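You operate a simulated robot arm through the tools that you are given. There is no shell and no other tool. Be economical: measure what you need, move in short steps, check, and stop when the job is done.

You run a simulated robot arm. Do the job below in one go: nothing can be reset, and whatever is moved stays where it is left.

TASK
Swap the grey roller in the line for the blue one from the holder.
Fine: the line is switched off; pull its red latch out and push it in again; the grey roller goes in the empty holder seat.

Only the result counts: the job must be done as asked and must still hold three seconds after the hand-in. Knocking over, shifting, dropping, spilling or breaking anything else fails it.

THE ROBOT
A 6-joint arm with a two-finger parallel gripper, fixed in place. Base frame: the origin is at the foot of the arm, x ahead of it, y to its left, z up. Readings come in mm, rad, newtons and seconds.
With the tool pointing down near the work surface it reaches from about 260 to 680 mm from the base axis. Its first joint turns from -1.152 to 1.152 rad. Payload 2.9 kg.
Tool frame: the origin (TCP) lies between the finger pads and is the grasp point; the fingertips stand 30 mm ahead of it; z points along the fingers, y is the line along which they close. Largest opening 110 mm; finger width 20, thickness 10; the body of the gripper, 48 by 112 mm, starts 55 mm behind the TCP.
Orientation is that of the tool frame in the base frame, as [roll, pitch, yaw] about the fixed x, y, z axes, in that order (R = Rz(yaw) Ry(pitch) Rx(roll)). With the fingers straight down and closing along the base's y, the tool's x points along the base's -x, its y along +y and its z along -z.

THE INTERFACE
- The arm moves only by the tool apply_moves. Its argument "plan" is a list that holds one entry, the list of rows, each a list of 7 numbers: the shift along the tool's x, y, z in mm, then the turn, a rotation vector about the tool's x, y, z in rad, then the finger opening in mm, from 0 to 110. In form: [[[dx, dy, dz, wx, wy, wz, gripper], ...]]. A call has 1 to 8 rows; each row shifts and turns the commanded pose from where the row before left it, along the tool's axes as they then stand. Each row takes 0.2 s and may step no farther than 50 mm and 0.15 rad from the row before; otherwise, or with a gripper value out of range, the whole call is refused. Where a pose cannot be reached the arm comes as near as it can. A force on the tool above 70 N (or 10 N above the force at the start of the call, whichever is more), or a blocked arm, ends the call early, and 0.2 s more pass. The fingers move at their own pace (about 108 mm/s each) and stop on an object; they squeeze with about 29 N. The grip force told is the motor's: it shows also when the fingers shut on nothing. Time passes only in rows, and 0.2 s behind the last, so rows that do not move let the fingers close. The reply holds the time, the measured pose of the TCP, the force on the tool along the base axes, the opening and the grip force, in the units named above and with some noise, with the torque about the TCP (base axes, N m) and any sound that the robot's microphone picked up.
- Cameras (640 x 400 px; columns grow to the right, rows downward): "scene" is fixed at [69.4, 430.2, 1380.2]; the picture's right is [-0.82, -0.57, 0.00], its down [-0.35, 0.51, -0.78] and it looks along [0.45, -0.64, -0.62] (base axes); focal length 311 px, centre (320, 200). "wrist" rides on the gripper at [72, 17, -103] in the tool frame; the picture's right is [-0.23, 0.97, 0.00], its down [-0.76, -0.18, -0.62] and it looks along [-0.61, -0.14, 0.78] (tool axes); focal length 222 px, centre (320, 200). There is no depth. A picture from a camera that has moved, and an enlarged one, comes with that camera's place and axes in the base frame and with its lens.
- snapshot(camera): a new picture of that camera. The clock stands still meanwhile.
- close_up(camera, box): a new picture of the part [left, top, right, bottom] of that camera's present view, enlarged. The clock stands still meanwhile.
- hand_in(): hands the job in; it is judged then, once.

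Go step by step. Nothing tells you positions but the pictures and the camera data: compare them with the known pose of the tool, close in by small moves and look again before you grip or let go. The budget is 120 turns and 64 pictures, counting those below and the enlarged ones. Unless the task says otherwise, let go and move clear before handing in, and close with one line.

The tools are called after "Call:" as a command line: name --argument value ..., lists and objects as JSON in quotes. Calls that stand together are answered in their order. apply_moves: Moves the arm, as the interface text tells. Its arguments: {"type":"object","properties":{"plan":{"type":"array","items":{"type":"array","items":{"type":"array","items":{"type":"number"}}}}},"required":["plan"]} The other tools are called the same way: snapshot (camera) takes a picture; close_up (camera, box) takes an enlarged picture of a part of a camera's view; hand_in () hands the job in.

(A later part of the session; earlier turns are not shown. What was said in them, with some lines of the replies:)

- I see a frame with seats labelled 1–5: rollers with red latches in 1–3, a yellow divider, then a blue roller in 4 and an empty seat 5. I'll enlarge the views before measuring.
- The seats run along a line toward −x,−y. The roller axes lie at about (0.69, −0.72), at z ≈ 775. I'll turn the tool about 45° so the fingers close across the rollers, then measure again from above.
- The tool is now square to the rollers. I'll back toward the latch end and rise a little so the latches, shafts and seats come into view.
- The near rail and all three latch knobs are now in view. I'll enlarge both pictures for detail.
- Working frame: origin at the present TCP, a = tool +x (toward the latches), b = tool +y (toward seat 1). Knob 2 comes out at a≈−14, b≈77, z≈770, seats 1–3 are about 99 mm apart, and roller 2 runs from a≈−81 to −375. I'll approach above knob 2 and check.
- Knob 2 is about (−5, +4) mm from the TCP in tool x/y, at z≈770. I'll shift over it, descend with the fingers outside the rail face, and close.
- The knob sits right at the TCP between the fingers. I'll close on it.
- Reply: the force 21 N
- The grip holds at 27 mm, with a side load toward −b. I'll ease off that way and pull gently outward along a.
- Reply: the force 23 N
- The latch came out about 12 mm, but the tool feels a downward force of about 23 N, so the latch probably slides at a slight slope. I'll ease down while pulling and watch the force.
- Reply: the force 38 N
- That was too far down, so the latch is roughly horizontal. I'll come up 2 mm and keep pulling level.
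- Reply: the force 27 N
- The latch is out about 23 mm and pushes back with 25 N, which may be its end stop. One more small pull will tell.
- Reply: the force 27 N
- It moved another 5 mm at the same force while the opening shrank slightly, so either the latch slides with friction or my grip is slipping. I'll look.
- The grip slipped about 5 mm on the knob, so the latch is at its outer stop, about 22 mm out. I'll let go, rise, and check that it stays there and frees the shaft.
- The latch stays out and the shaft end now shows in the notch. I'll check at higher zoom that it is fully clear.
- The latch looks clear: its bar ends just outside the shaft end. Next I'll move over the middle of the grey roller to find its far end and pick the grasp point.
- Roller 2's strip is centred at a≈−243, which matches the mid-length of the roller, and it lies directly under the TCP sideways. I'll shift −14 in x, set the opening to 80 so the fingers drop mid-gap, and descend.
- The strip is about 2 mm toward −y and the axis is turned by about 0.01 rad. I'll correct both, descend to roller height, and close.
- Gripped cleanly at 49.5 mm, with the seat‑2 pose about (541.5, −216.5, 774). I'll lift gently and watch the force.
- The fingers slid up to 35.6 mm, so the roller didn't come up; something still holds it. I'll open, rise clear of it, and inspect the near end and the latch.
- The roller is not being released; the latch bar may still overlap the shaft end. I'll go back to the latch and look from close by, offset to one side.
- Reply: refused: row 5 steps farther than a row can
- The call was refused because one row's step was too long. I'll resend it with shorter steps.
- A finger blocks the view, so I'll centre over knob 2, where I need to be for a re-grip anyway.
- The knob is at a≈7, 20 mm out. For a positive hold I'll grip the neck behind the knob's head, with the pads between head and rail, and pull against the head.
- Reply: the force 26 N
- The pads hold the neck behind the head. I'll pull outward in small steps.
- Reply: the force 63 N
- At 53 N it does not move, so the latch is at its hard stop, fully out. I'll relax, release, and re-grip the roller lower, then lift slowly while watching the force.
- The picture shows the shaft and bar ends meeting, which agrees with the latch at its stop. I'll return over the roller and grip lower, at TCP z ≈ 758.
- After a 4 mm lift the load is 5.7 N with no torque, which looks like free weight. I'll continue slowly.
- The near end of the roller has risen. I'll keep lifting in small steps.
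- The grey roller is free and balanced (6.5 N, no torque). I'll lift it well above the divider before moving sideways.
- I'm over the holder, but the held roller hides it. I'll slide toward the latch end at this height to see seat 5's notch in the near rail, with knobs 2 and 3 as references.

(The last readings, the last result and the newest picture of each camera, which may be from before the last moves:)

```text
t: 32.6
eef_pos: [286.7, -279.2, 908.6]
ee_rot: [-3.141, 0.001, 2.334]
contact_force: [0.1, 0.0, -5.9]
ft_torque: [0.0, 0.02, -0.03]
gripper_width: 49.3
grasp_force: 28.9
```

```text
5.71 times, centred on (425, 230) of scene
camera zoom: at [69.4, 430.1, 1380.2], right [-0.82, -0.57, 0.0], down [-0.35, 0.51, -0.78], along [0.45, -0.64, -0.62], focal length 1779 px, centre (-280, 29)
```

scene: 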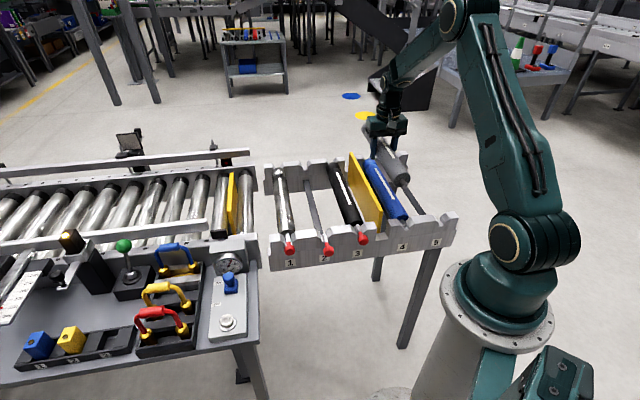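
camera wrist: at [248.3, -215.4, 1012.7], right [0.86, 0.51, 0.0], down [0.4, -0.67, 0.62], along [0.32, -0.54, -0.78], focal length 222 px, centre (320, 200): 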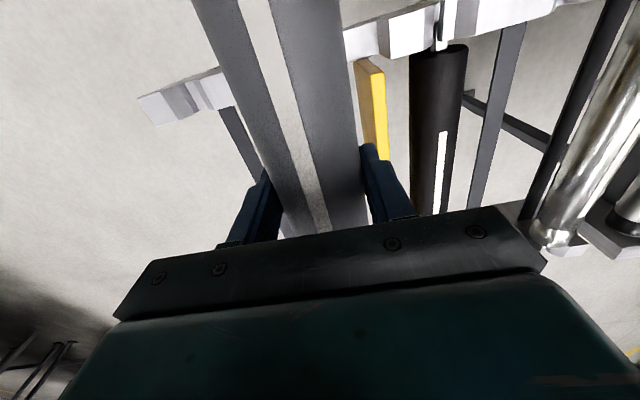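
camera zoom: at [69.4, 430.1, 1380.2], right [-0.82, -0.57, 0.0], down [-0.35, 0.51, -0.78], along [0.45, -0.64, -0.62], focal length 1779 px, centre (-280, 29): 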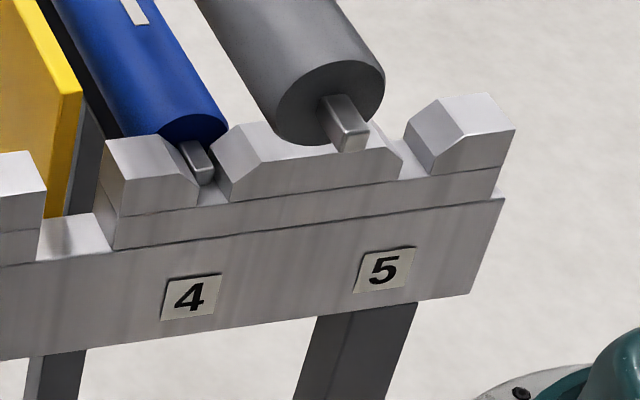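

Seat 5's slot is now clear: wrist and scene views put it at b ≈ −273 (±4). I'll carry the roller there at height, keeping the same a as in seat 2, then lower partway and compare the shaft with the slot.

Call:
apply_moves --plan '[[[-12, -12, 0, 0, 0, 0, 20], [-25, -23, 0, 0, 0, 0, 20], [-25, -24, 0, 0, 0, 0, 20], [-25, -24, 0, 0, 0, 0, 20], [-25, -23, 0, 0, 0, 0, 20], [-15, -14, 0, 0, 0, 0, 20], [-8, -7, 0, 0, 0, 0, 20], [0, 0, 0, 0, 0, 0, 20]]]'

Call:
apply_moves --plan '[[[0, 0, 20, 0, 0, 0, 20], [0, 0, 30, 0, 0, 0, 20], [0, 0, 30, 0, 0, 0, 20], [0, 0, 18, 0, 0, 0, 20], [0, 0, 0, 0, 0, 0, 20]]]'

Call:
close_up --camera "scene" --box '[380, 185, 470, 255]'

Call:
close_up --camera "scene" --box '[350, 135, 440, 205]'

```text
t: 34.4
eef_pos: [287.1, -464.9, 910.5]
ee_rot: [-3.141, 0.0, 2.333]
contact_force: [-0.8, 0.2, -5.2]
ft_torque: [0.02, 0.04, 0.02]
gripper_width: 49.2
grasp_force: 29.1
```

```text
t: 35.6
eef_pos: [289.0, -465.0, 813.4]
ee_rot: [3.141, 0.0, 2.335]
contact_force: [0.4, 0.3, -5.6]
ft_torque: [-0.03, 0.02, -0.01]
gripper_width: 49.4
grasp_force: 28.5
```

```text
5.71 times, centred on (425, 220) of scene
camera zoom: at [69.5, 430.1, 1380.2], right [-0.82, -0.57, 0.0], down [-0.35, 0.51, -0.78], along [0.45, -0.64, -0.62], focal length 1779 px, centre (-280, 86)
```

zoom: 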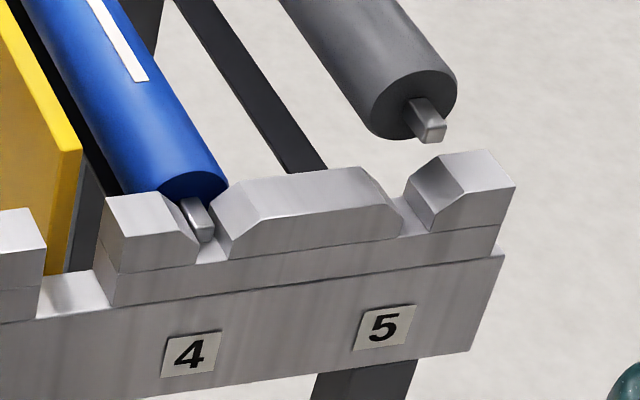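

```text
5.71 times, centred on (395, 170) of scene
camera zoom: at [69.5, 430.1, 1380.2], right [-0.82, -0.57, 0.0], down [-0.35, 0.51, -0.78], along [0.45, -0.64, -0.62], focal length 1779 px, centre (-109, 371)
```

zoom: 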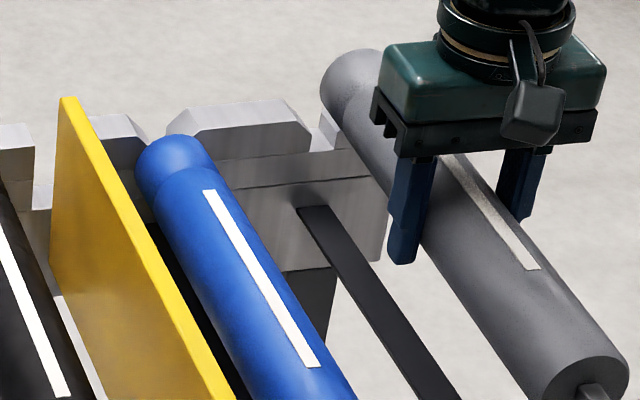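

Projecting the shaft straight down puts it within about 2 mm of the slot, and the chamfers will guide it. I'll shift slightly (−3 in x, −2 in y), then lower in steps while watching the force.

Call:
apply_moves --plan '[[[-3, -2, 8, 0, 0, 0, 20], [0, 0, 10, 0, 0, 0, 20], [0, 0, 10, 0, 0, 0, 20], [0, 0, 6, 0, 0, 0, 20], [0, 0, 4, 0, 0, 0, 20], [0, 0, 0, 0, 0, 0, 20]]]'

Call:
close_up --camera "scene" --box '[380, 185, 470, 255]'

Call:
close_up --camera "scene" --box '[350, 135, 440, 205]'

```text
t: 37.0
eef_pos: [289.4, -465.9, 774.8]
ee_rot: [3.141, 0.004, 2.336]
contact_force: [4.6, 1.6, -2.0]
ft_torque: [-0.54, -0.56, 0.84]
gripper_width: 49.5
grasp_force: 29.0
```

```text
5.71 times, centred on (425, 220) of scene
camera zoom: at [69.5, 430.2, 1380.2], right [-0.82, -0.57, 0.0], down [-0.35, 0.51, -0.78], along [0.45, -0.64, -0.62], focal length 1779 px, centre (-280, 86)
```

zoom: 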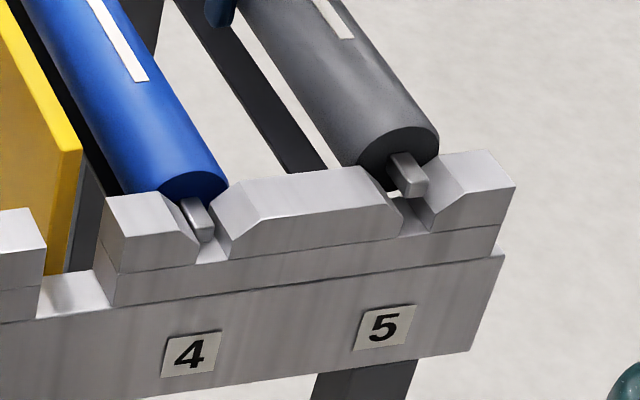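

```text
5.71 times, centred on (395, 170) of scene
camera zoom: at [69.5, 430.2, 1380.2], right [-0.82, -0.57, 0.0], down [-0.35, 0.51, -0.78], along [0.45, -0.64, -0.62], focal length 1779 px, centre (-109, 371)
```

zoom: 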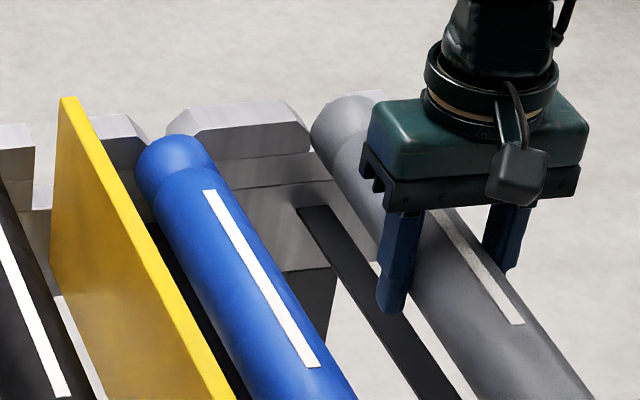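

The force pattern (up and +b at the far end) says the far shaft is touching its −b chamfer, while the near end looks fine. I'll turn slightly (−0.01), shift +1.5 in y, and continue down.

Call:
apply_moves --plan '[[[0, 1.5, -2, 0, 0, -0.01, 20], [0, 0, 3, 0, 0, 0, 20], [0, 0, 3, 0, 0, 0, 20], [0, 0, 0, 0, 0, 0, 20]]]'

```text
t: 38.0
eef_pos: [290.6, -465.3, 771.4]
ee_rot: [3.141, 0.001, 2.346]
contact_force: [5.1, 5.5, 1.5]
ft_torque: [-0.63, -0.56, 0.46]
gripper_width: 49.4
grasp_force: 28.9
```

It still pushes +b, mostly at the far end. I'll shift +3 in y with a touch more yaw.

Call:
apply_moves --plan '[[[0, 3, 0, 0, 0, -0.008, 20], [0, 0, 2, 0, 0, 0, 20], [0, 0, 2, 0, 0, 0, 20], [0, 0, 0, 0, 0, 0, 20]]]'

Call:
close_up --camera "scene" --box '[380, 185, 470, 255]'

```text
t: 39.0
eef_pos: [291.6, -462.5, 767.7]
ee_rot: [3.141, 0.0, 2.351]
contact_force: [-0.8, 0.0, -5.3]
ft_torque: [0.03, 0.05, -0.01]
gripper_width: 49.2
grasp_force: 29.5
```

```text
5.71 times, centred on (425, 220) of scene
camera zoom: at [69.5, 430.1, 1380.2], right [-0.82, -0.57, 0.0], down [-0.35, 0.51, -0.78], along [0.45, -0.64, -0.62], focal length 1779 px, centre (-280, 86)
```

zoom: 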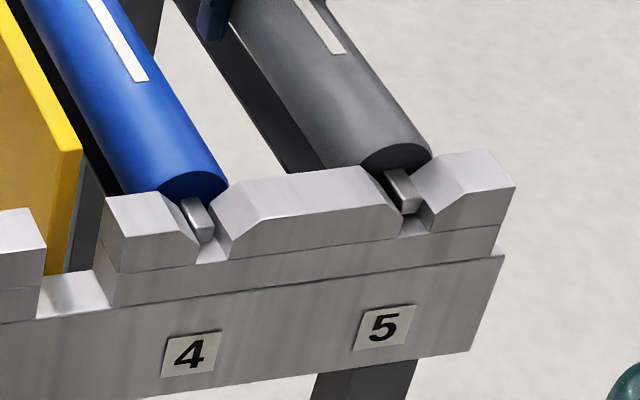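

The forces have cleared and both shafts are entering their slots. I'll lower the rest slowly until it bears.

Call:
apply_moves --plan '[[[0, 0, 3, 0, 0, 0, 20], [0, 0, 3, 0, 0, 0, 20], [0, 0, 2, 0, 0, 0, 20], [0, 0, 0, 0, 0, 0, 20]]]'

```text
t: 40.0
eef_pos: [293.5, -463.6, 758.3]
ee_rot: [3.142, -0.002, 2.351]
contact_force: [1.5, -0.3, -0.8]
ft_torque: [0.59, 0.55, -0.22]
gripper_width: 49.8
grasp_force: 29.3
```

The near end bears and the far end is almost down. One more millimetre, then I'll look before letting go.

Call:
apply_moves --plan '[[[0, 0, 1.5, 0, 0, 0, 20], [0, 0, 0, 0, 0, 0, 20]]]'

Call:
close_up --camera "scene" --box '[350, 135, 470, 255]'

```text
t: 40.6
eef_pos: [291.6, -463.8, 759.1]
ee_rot: [3.141, 0.0, 2.352]
contact_force: [-0.8, 4.0, 7.9]
ft_torque: [0.3, 0.14, -0.02]
gripper_width: 49.3
grasp_force: 29.2
```

```text
3.33 times, centred on (410, 195) of scene
camera zoom: at [69.3, 430.4, 1380.1], right [-0.82, -0.57, 0.0], down [-0.35, 0.51, -0.78], along [0.45, -0.64, -0.62], focal length 1038 px, centre (20, 217)
```

zoom: 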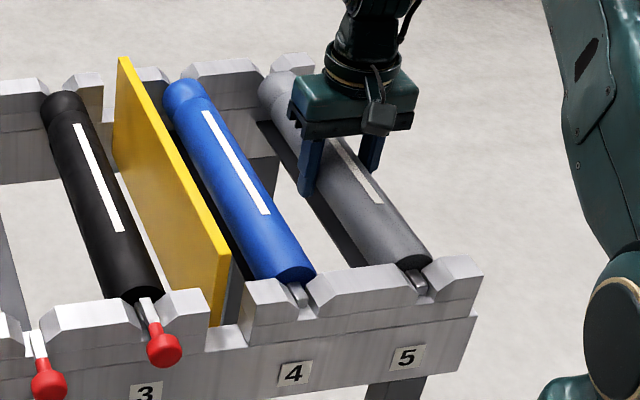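

The grey roller bears on both ends at the same height as before. I'll let go, rise, and move over the blue roller.

Call:
apply_moves --plan '[[[0, 0, 0, 0, 0, 0, 80], [0, 0, 0, 0, 0, 0, 80], [0, 0, -30, 0, 0, 0, 80], [0, 0, -45, 0, 0, 0, 80], [0, 0, -45, 0, 0, 0, 80], [0, 0, -30, 0, 0, 0, 80], [0, 45, 0, 0, 0, 0, 80], [0, 45, 0, 0, 0, 0, 80]]]'

Call:
snapshot --camera "wrist"

```text
t: 42.4
eef_pos: [356.7, -399.6, 903.8]
ee_rot: [-3.14, 0.001, 2.351]
contact_force: [0.6, 0.4, -0.6]
ft_torque: [0.0, 0.02, -0.04]
gripper_width: 80.0
grasp_force: 0.1
```

```text
16 pictures are left
camera wrist: at [316.2, -336.7, 1007.6], right [0.85, 0.52, 0.0], down [0.41, -0.67, 0.62], along [0.33, -0.53, -0.78], focal length 222 px, centre (320, 200)
```

wrist: 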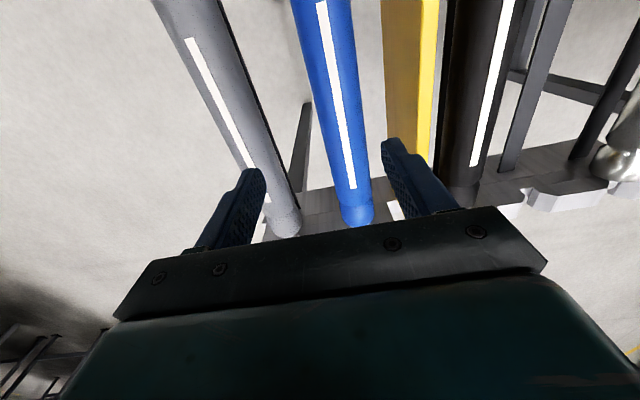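

Blue lies 20 mm toward +y at b≈−160. The divider runs b≈−95 to −82 with its top at z≈818, so with a 76 mm opening the fingers clear it by about 15 mm. I'll shift over the blue roller and descend in two stages.

Call:
apply_moves --plan '[[[0, 19.5, 0, 0, 0, 0.008, 76], [0, 0, 30, 0, 0, 0, 76], [0, 0, 30, 0, 0, 0, 76], [0, 0, 0, 0, 0, 0, 76]]]'

Call:
snapshot --camera "wrist"

```text
t: 43.4
eef_pos: [370.7, -388.6, 842.9]
ee_rot: [-3.141, -0.001, 2.344]
contact_force: [0.2, 0.1, 0.2]
ft_torque: [0.02, -0.02, -0.04]
gripper_width: 76.1
grasp_force: 0.1
```

```text
15 pictures are left
camera wrist: at [330.8, -325.0, 947.5], right [0.86, 0.52, 0.0], down [0.4, -0.67, 0.62], along [0.32, -0.53, -0.78], focal length 222 px, centre (320, 200)
```

wrist: 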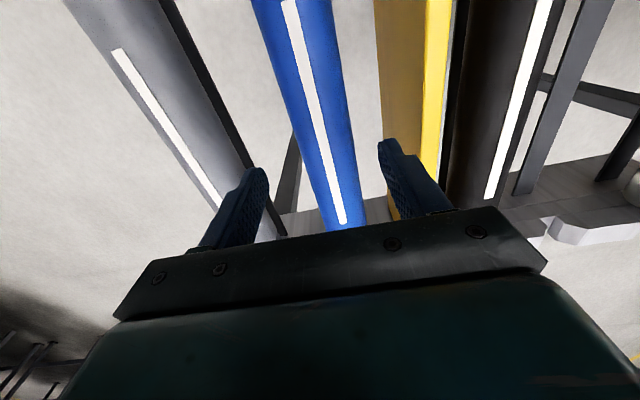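

Blue needs +3 mm more in y, and the divider is clear of the right finger. I'll descend to 758.5 and close.

Call:
apply_moves --plan '[[[0, 3, 20, 0, 0, 0, 76], [0, 0, 25, 0, 0, 0, 76], [0, 0, 25, 0, 0, 0, 76], [0, 0, 14.5, 0, 0, 0, 76], [0, 0, 0, 0, 0, 0, 76]]]'

Call:
apply_moves --plan '[[[0, 0, 0, 0, 0, 0, 20], [0, 0, 0, 0, 0, 0, 20], [0, 0, 0, 0, 0, 0, 20]]]'

Call:
apply_moves --plan '[[[0, 0, -2, 0, 0, 0, 20], [0, 0, -3, 0, 0, 0, 20], [0, 0, 0, 0, 0, 0, 20]]]'

```text
t: 44.6
eef_pos: [373.6, -385.6, 762.3]
ee_rot: [-3.141, 0.001, 2.343]
contact_force: [-0.4, -0.2, -0.8]
ft_torque: [-0.05, -0.04, -0.02]
gripper_width: 75.8
grasp_force: 0.0
```

```text
t: 45.4
eef_pos: [373.5, -384.3, 761.8]
ee_rot: [3.141, -0.001, 2.347]
contact_force: [-1.2, -1.3, -0.7]
ft_torque: [-0.08, 0.01, 0.5]
gripper_width: 49.4
grasp_force: 29.2
```

```text
t: 46.2
eef_pos: [372.6, -385.2, 768.5]
ee_rot: [3.141, 0.002, 2.344]
contact_force: [0.3, 0.5, -5.0]
ft_torque: [0.04, 0.01, 0.01]
gripper_width: 49.3
grasp_force: 29.3
```

The blue roller is free and balanced. I'll lift it to height and carry it +235 mm in b to above seat 2.

Call:
apply_moves --plan '[[[0, 0, -10, 0, 0, 0, 20], [0, 0, -20, 0, 0, 0, 20], [0, 0, -25, 0, 0, 0, 20], [0, 0, -25, 0, 0, 0, 20], [0, 0, -25, 0, 0, 0, 20], [0, 0, -25, 0, 0, 0, 20], [0, 0, -12, 0, 0, 0, 20], [0, 0, 0, 0, 0, 0, 20]]]'

Call:
apply_moves --plan '[[[0, 20, 0, 0, 0, 0, 20], [0, 38, 0, 0, 0, 0, 20], [0, 40, 0, 0, 0, 0, 20], [0, 40, 0, 0, 0, 0, 20], [0, 40, 0, 0, 0, 0, 20], [0, 38, 0, 0, 0, 0, 20], [0, 18, 0, 0, 0, 0, 20], [0, 0, 0, 0, 0, 0, 20]]]'

```text
t: 48.0
eef_pos: [370.8, -383.9, 909.9]
ee_rot: [3.141, 0.0, 2.343]
contact_force: [-0.4, -0.4, -5.3]
ft_torque: [0.04, 0.05, -0.01]
gripper_width: 49.0
grasp_force: 29.1
```

```text
t: 49.8
eef_pos: [540.3, -222.6, 909.0]
ee_rot: [3.141, 0.0, 2.344]
contact_force: [-0.4, -0.3, -5.2]
ft_torque: [0.0, 0.0, 0.01]
gripper_width: 49.2
grasp_force: 28.7
```

Nearly above seat 2; the target is (542, −219.5). I'll trim +1/+3 and lower to just above the slots, then look.

Call:
apply_moves --plan '[[[1, 3, 15, 0, 0, 0, 20], [0, 0, 28, 0, 0, 0, 20], [0, 0, 28, 0, 0, 0, 20], [0, 0, 18, 0, 0, 0, 20], [0, 0, 10, 0, 0, 0, 20], [0, 0, 0, 0, 0, 0, 20]]]'

Call:
close_up --camera "scene" --box '[260, 190, 380, 270]'

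```text
t: 51.2
eef_pos: [540.7, -218.4, 810.8]
ee_rot: [3.142, 0.001, 2.344]
contact_force: [0.8, 0.0, -5.5]
ft_torque: [0.03, 0.01, 0.0]
gripper_width: 49.0
grasp_force: 29.4
```

```text
5.00 times, centred on (320, 230) of scene
camera zoom: at [69.5, 430.1, 1380.2], right [-0.82, -0.57, 0.0], down [-0.35, 0.51, -0.78], along [0.45, -0.64, -0.62], focal length 1557 px, centre (320, 50)
```

zoom: 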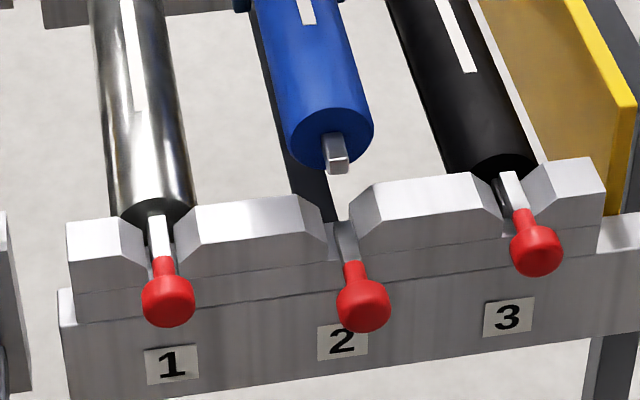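

The shaft is lined up over slot 2, between the blocks. I'll lower it slowly and watch for early contact with the latch bar.

Call:
apply_moves --plan '[[[0, 0, 10, 0, 0, 0, 20], [0, 0, 10, 0, 0, 0, 20], [0, 0, 7, 0, 0, 0, 20], [0, 0, 4, 0, 0, 0, 20], [0, 0, 0, 0, 0, 0, 20]]]'

Call:
apply_moves --plan '[[[0, 0, 3, 0, 0, 0, 20], [0, 0, 3, 0, 0, 0, 20], [0, 0, 0, 0, 0, 0, 20]]]'

```text
t: 52.4
eef_pos: [539.7, -218.6, 779.3]
ee_rot: [-3.141, -0.001, 2.344]
contact_force: [-0.3, 0.3, -4.3]
ft_torque: [0.05, 0.02, 0.0]
gripper_width: 49.1
grasp_force: 29.3
```

```text
t: 53.2
eef_pos: [542.2, -218.2, 773.4]
ee_rot: [3.139, 0.005, 2.344]
contact_force: [2.6, 1.0, -1.8]
ft_torque: [-0.63, -0.6, 0.64]
gripper_width: 49.2
grasp_force: 28.6
```

Same pattern as before: the far shaft touches its −b chamfer. I'll apply the same kind of correction.

Call:
apply_moves --plan '[[[0, 2, -1, 0, 0, -0.008, 20], [0, 0, 3, 0, 0, 0, 20], [0, 0, 2, 0, 0, 0, 20], [0, 0, 0, 0, 0, 0, 20]]]'

```text
t: 54.2
eef_pos: [541.6, -216.7, 769.9]
ee_rot: [3.141, 0.002, 2.35]
contact_force: [-0.1, -0.7, -5.3]
ft_torque: [0.07, -0.01, 0.01]
gripper_width: 49.4
grasp_force: 29.3
```

It's free again, with both shafts in their slots. I'll lower it to the seat.

Call:
apply_moves --plan '[[[0, 0, 3, 0, 0, 0, 20], [0, 0, 3, 0, 0, 0, 20], [0, 0, 0, 0, 0, 0, 20]]]'

Call:
apply_moves --plan '[[[0, 0, 2, 0, 0, 0, 20], [0, 0, 0, 0, 0, 0, 20]]]'

```text
t: 55.0
eef_pos: [542.3, -218.8, 766.0]
ee_rot: [-3.142, -0.001, 2.349]
contact_force: [0.7, -0.7, -5.2]
ft_torque: [0.0, -0.01, -0.02]
gripper_width: 49.1
grasp_force: 29.0
```

```text
t: 55.6
eef_pos: [542.3, -217.5, 761.7]
ee_rot: [-3.141, 0.0, 2.35]
contact_force: [0.6, 1.6, -1.5]
ft_torque: [0.54, 0.48, -0.25]
gripper_width: 49.4
grasp_force: 28.8
```

Call:
apply_moves --plan '[[[0, 0, 1.2, 0, 0, 0, 20], [0, 0, 0, 0, 0, 0, 20]]]'

Call:
close_up --camera "scene" --box '[250, 145, 390, 270]'

```text
t: 56.2
eef_pos: [541.8, -217.9, 761.1]
ee_rot: [-3.139, 0.003, 2.351]
contact_force: [-2.0, -1.5, 9.2]
ft_torque: [0.2, 0.15, 0.32]
gripper_width: 49.3
grasp_force: 29.0
```

```text
3.20 times, centred on (320, 208) of scene
camera zoom: at [69.2, 430.2, 1380.2], right [-0.82, -0.57, 0.0], down [-0.35, 0.51, -0.78], along [0.45, -0.64, -0.62], focal length 996 px, centre (320, 176)
```

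zoom: 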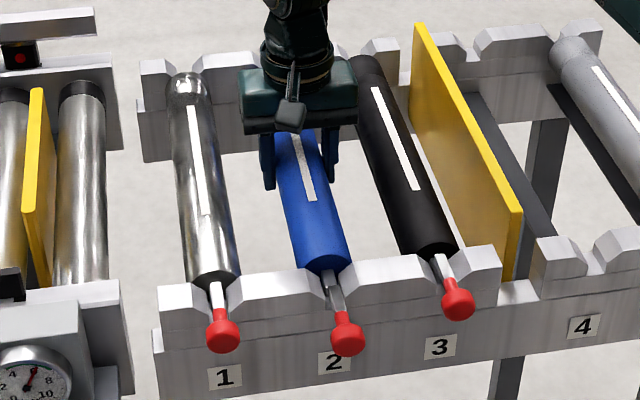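

The blue roller is seated, bearing on both ends. I'll release, rise, and return to knob 2 to push the latch back in.

Call:
apply_moves --plan '[[[0, 0, 0, 0, 0, 0, 80], [0, 0, 0, 0, 0, 0, 80], [0, 0, -40, 0, 0, 0.008, 80], [0, 0, -40, 0, 0, 0, 80], [0, 0, -20, 0, 0, 0, 60], [45, -3, 0, 0, 0, 0, 60], [45, 0, 0, 0, 0, 0, 60], [45, 0, 0, 0, 0, 0, 60]]]'

Call:
apply_moves --plan '[[[45, 0, 0, 0, 0, 0, 60], [45, 0, 0, 0, 0, 0, 60], [27, 0, 0, 0, 0, 0, 60], [0, 0, 0, 0, 0, 0, 60]]]'

Call:
snapshot --camera "wrist"

```text
t: 58.0
eef_pos: [442.6, -123.1, 861.5]
ee_rot: [3.14, -0.001, 2.343]
contact_force: [0.1, -0.1, 0.3]
ft_torque: [0.0, -0.02, 0.04]
gripper_width: 59.8
grasp_force: 0.1
```

```text
t: 59.0
eef_pos: [362.3, -37.4, 861.5]
ee_rot: [3.14, 0.0, 2.342]
contact_force: [0.4, 0.7, 0.2]
ft_torque: [-0.01, 0.0, 0.01]
gripper_width: 60.0
grasp_force: 0.1
```

```text
12 pictures are left
camera wrist: at [322.2, 25.5, 965.3], right [0.86, 0.52, 0.0], down [0.4, -0.67, 0.62], along [0.32, -0.53, -0.78], focal length 222 px, centre (320, 200)
```

wrist: 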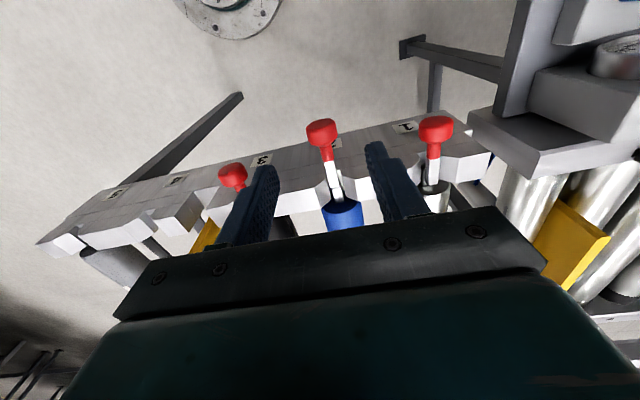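

Knob 2 is within 2 mm of the tool axis. I'll descend, grip it, and push it inward.

Call:
apply_moves --plan '[[[-1, 1, 30, 0, 0, 0, 60], [0, 0, 30, 0, 0, 0, 60], [0, 0, 25, 0, 0, 0, 60], [0, 0, 0, 0, 0, 0, 60], [0, 0, 0, 0, 0, 0, 15], [0, 0, 0, 0, 0, 0, 15], [0, 0, 0, 0, 0, 0, 15]]]'

Call:
apply_moves --plan '[[[-4, 0, 0, 0, 0, 0, 15], [-4, 0, 0, 0, 0, 0, 15], [-4, 0, 0, 0, 0, 0, 15], [0, 0, 0, 0, 0, 0, 15]]]'

```text
t: 60.6
eef_pos: [362.0, -38.6, 775.1]
ee_rot: [-3.14, 0.001, 2.342]
contact_force: [-2.3, -3.7, -7.4]
ft_torque: [-0.17, -0.15, -0.04]
gripper_width: 27.2
grasp_force: 45.3
```

```text
t: 61.6
eef_pos: [372.6, -47.4, 775.0]
ee_rot: [-3.139, -0.001, 2.341]
contact_force: [-4.2, -2.8, -12.2]
ft_torque: [0.22, 0.29, 0.03]
gripper_width: 27.5
grasp_force: 45.1
```

It's sliding in freely, about 13 mm so far. I'll continue to its stop.

Call:
apply_moves --plan '[[[-4, 0, 0, 0, 0, 0, 15], [-3, 0, 0, 0, 0, 0, 15], [0, 0, 0, 0, 0, 0, 15]]]'

Call:
apply_moves --plan '[[[-2, 0, 0, 0, 0, 0, 15], [-1.5, 0, 0, 0, 0, 0, 15], [0, 0, 0, 0, 0, 0, 15]]]'

```text
t: 62.4
eef_pos: [379.2, -51.7, 776.2]
ee_rot: [-3.139, 0.0, 2.341]
contact_force: [-10.3, -11.3, -8.4]
ft_torque: [0.41, 0.58, -0.2]
gripper_width: 27.1
grasp_force: 44.8
```

```text
t: 63.2
eef_pos: [378.6, -52.8, 775.6]
ee_rot: [-3.14, -0.003, 2.346]
contact_force: [-17.6, -1.9, -0.6]
ft_torque: [-0.36, -0.06, -0.06]
gripper_width: 27.5
grasp_force: 45.0
```

It's in about 22 mm with resistance building. One more small push will confirm the stop.

Call:
apply_moves --plan '[[[-2, 0, 0, 0, 0, 0, 15], [-1, 0, 0, 0, 0, 0, 15], [0, 0, 0, 0, 0, 0, 15]]]'

Call:
close_up --camera "scene" --box '[260, 190, 380, 280]'

```text
t: 64.0
eef_pos: [379.7, -54.1, 775.2]
ee_rot: [-3.14, -0.012, 2.348]
contact_force: [-20.6, 24.4, 6.1]
ft_torque: [-0.08, -0.14, 0.08]
gripper_width: 27.2
grasp_force: 44.9
```

```text
4.44 times, centred on (320, 235) of scene
camera zoom: at [68.9, 430.7, 1380.0], right [-0.82, -0.57, 0.0], down [-0.35, 0.51, -0.78], along [0.45, -0.65, -0.62], focal length 1384 px, centre (320, 44)
```

zoom: 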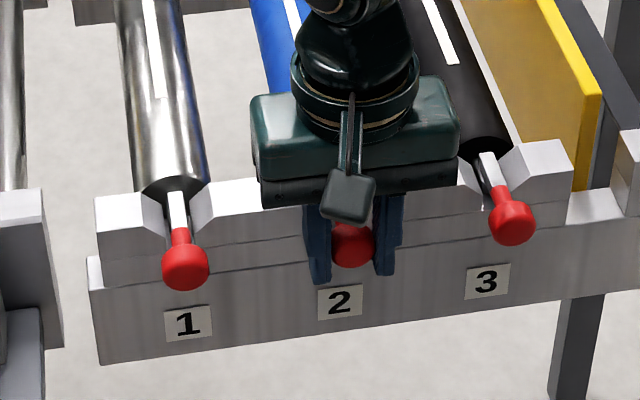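

The knob is back at its original place with a firm stop at 32 N. I'll relax, release, rise clear, and check everything.

Call:
apply_moves --plan '[[[2, 0, 0, 0, 0, 0, 15], [0, 0, 0, 0, 0, 0, 60], [0, 0, 0, 0, 0, 0, 60], [0, 0, -40, 0, 0, 0, 60], [0, 0, -45, 0, 0, 0, 60], [0, 0, -45, 0, 0, 0, 60], [40, -20, -20, 0, 0, 0, 60], [40, -20, -20, 0, 0, 0, 60]]]'

Call:
close_up --camera "scene" --box '[250, 140, 470, 280]'

Call:
close_up --camera "scene" --box '[280, 205, 360, 265]'

```text
t: 65.8
eef_pos: [295.5, -28.4, 947.9]
ee_rot: [-3.141, 0.0, 2.342]
contact_force: [-0.3, -0.2, 0.4]
ft_torque: [0.03, -0.02, 0.03]
gripper_width: 59.8
grasp_force: 0.0
```

```text
2.86 times, centred on (360, 210) of scene
camera zoom: at [69.4, 430.2, 1380.2], right [-0.82, -0.57, 0.0], down [-0.35, 0.51, -0.78], along [0.45, -0.64, -0.62], focal length 890 px, centre (206, 171)
```

zoom: 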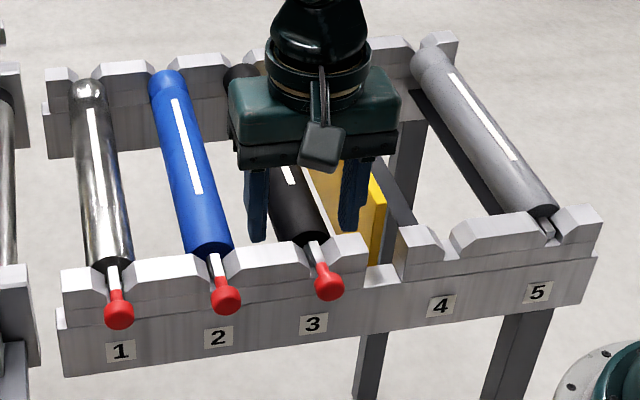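

```text
6.67 times, centred on (320, 235) of scene
camera zoom: at [69.4, 430.2, 1380.2], right [-0.82, -0.57, 0.0], down [-0.35, 0.51, -0.78], along [0.45, -0.64, -0.62], focal length 2076 px, centre (320, -33)
```

zoom: 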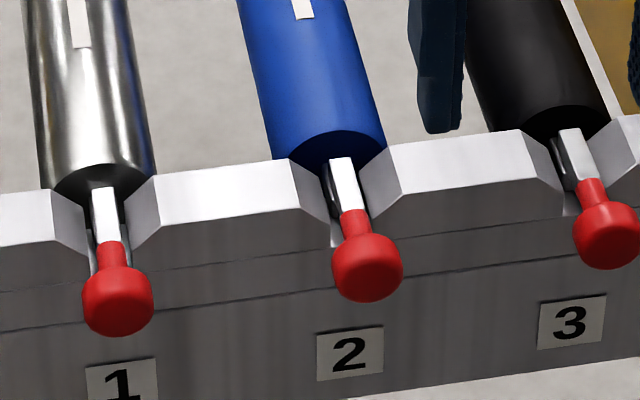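

The blue roller is in line seat 2 with its latch pushed in like its neighbours, the grey roller is in holder seat 5, and the arm is clear. I'm handing in.

Call:
hand_in

```text
The job is handed in.
```

The swap is finished and handed in: the blue roller is in line seat 2 with its red latch pushed back in, and the grey roller is in holder seat 5. My first lift slipped off the grey roller without moving it. I saw no sign that anything else had moved.
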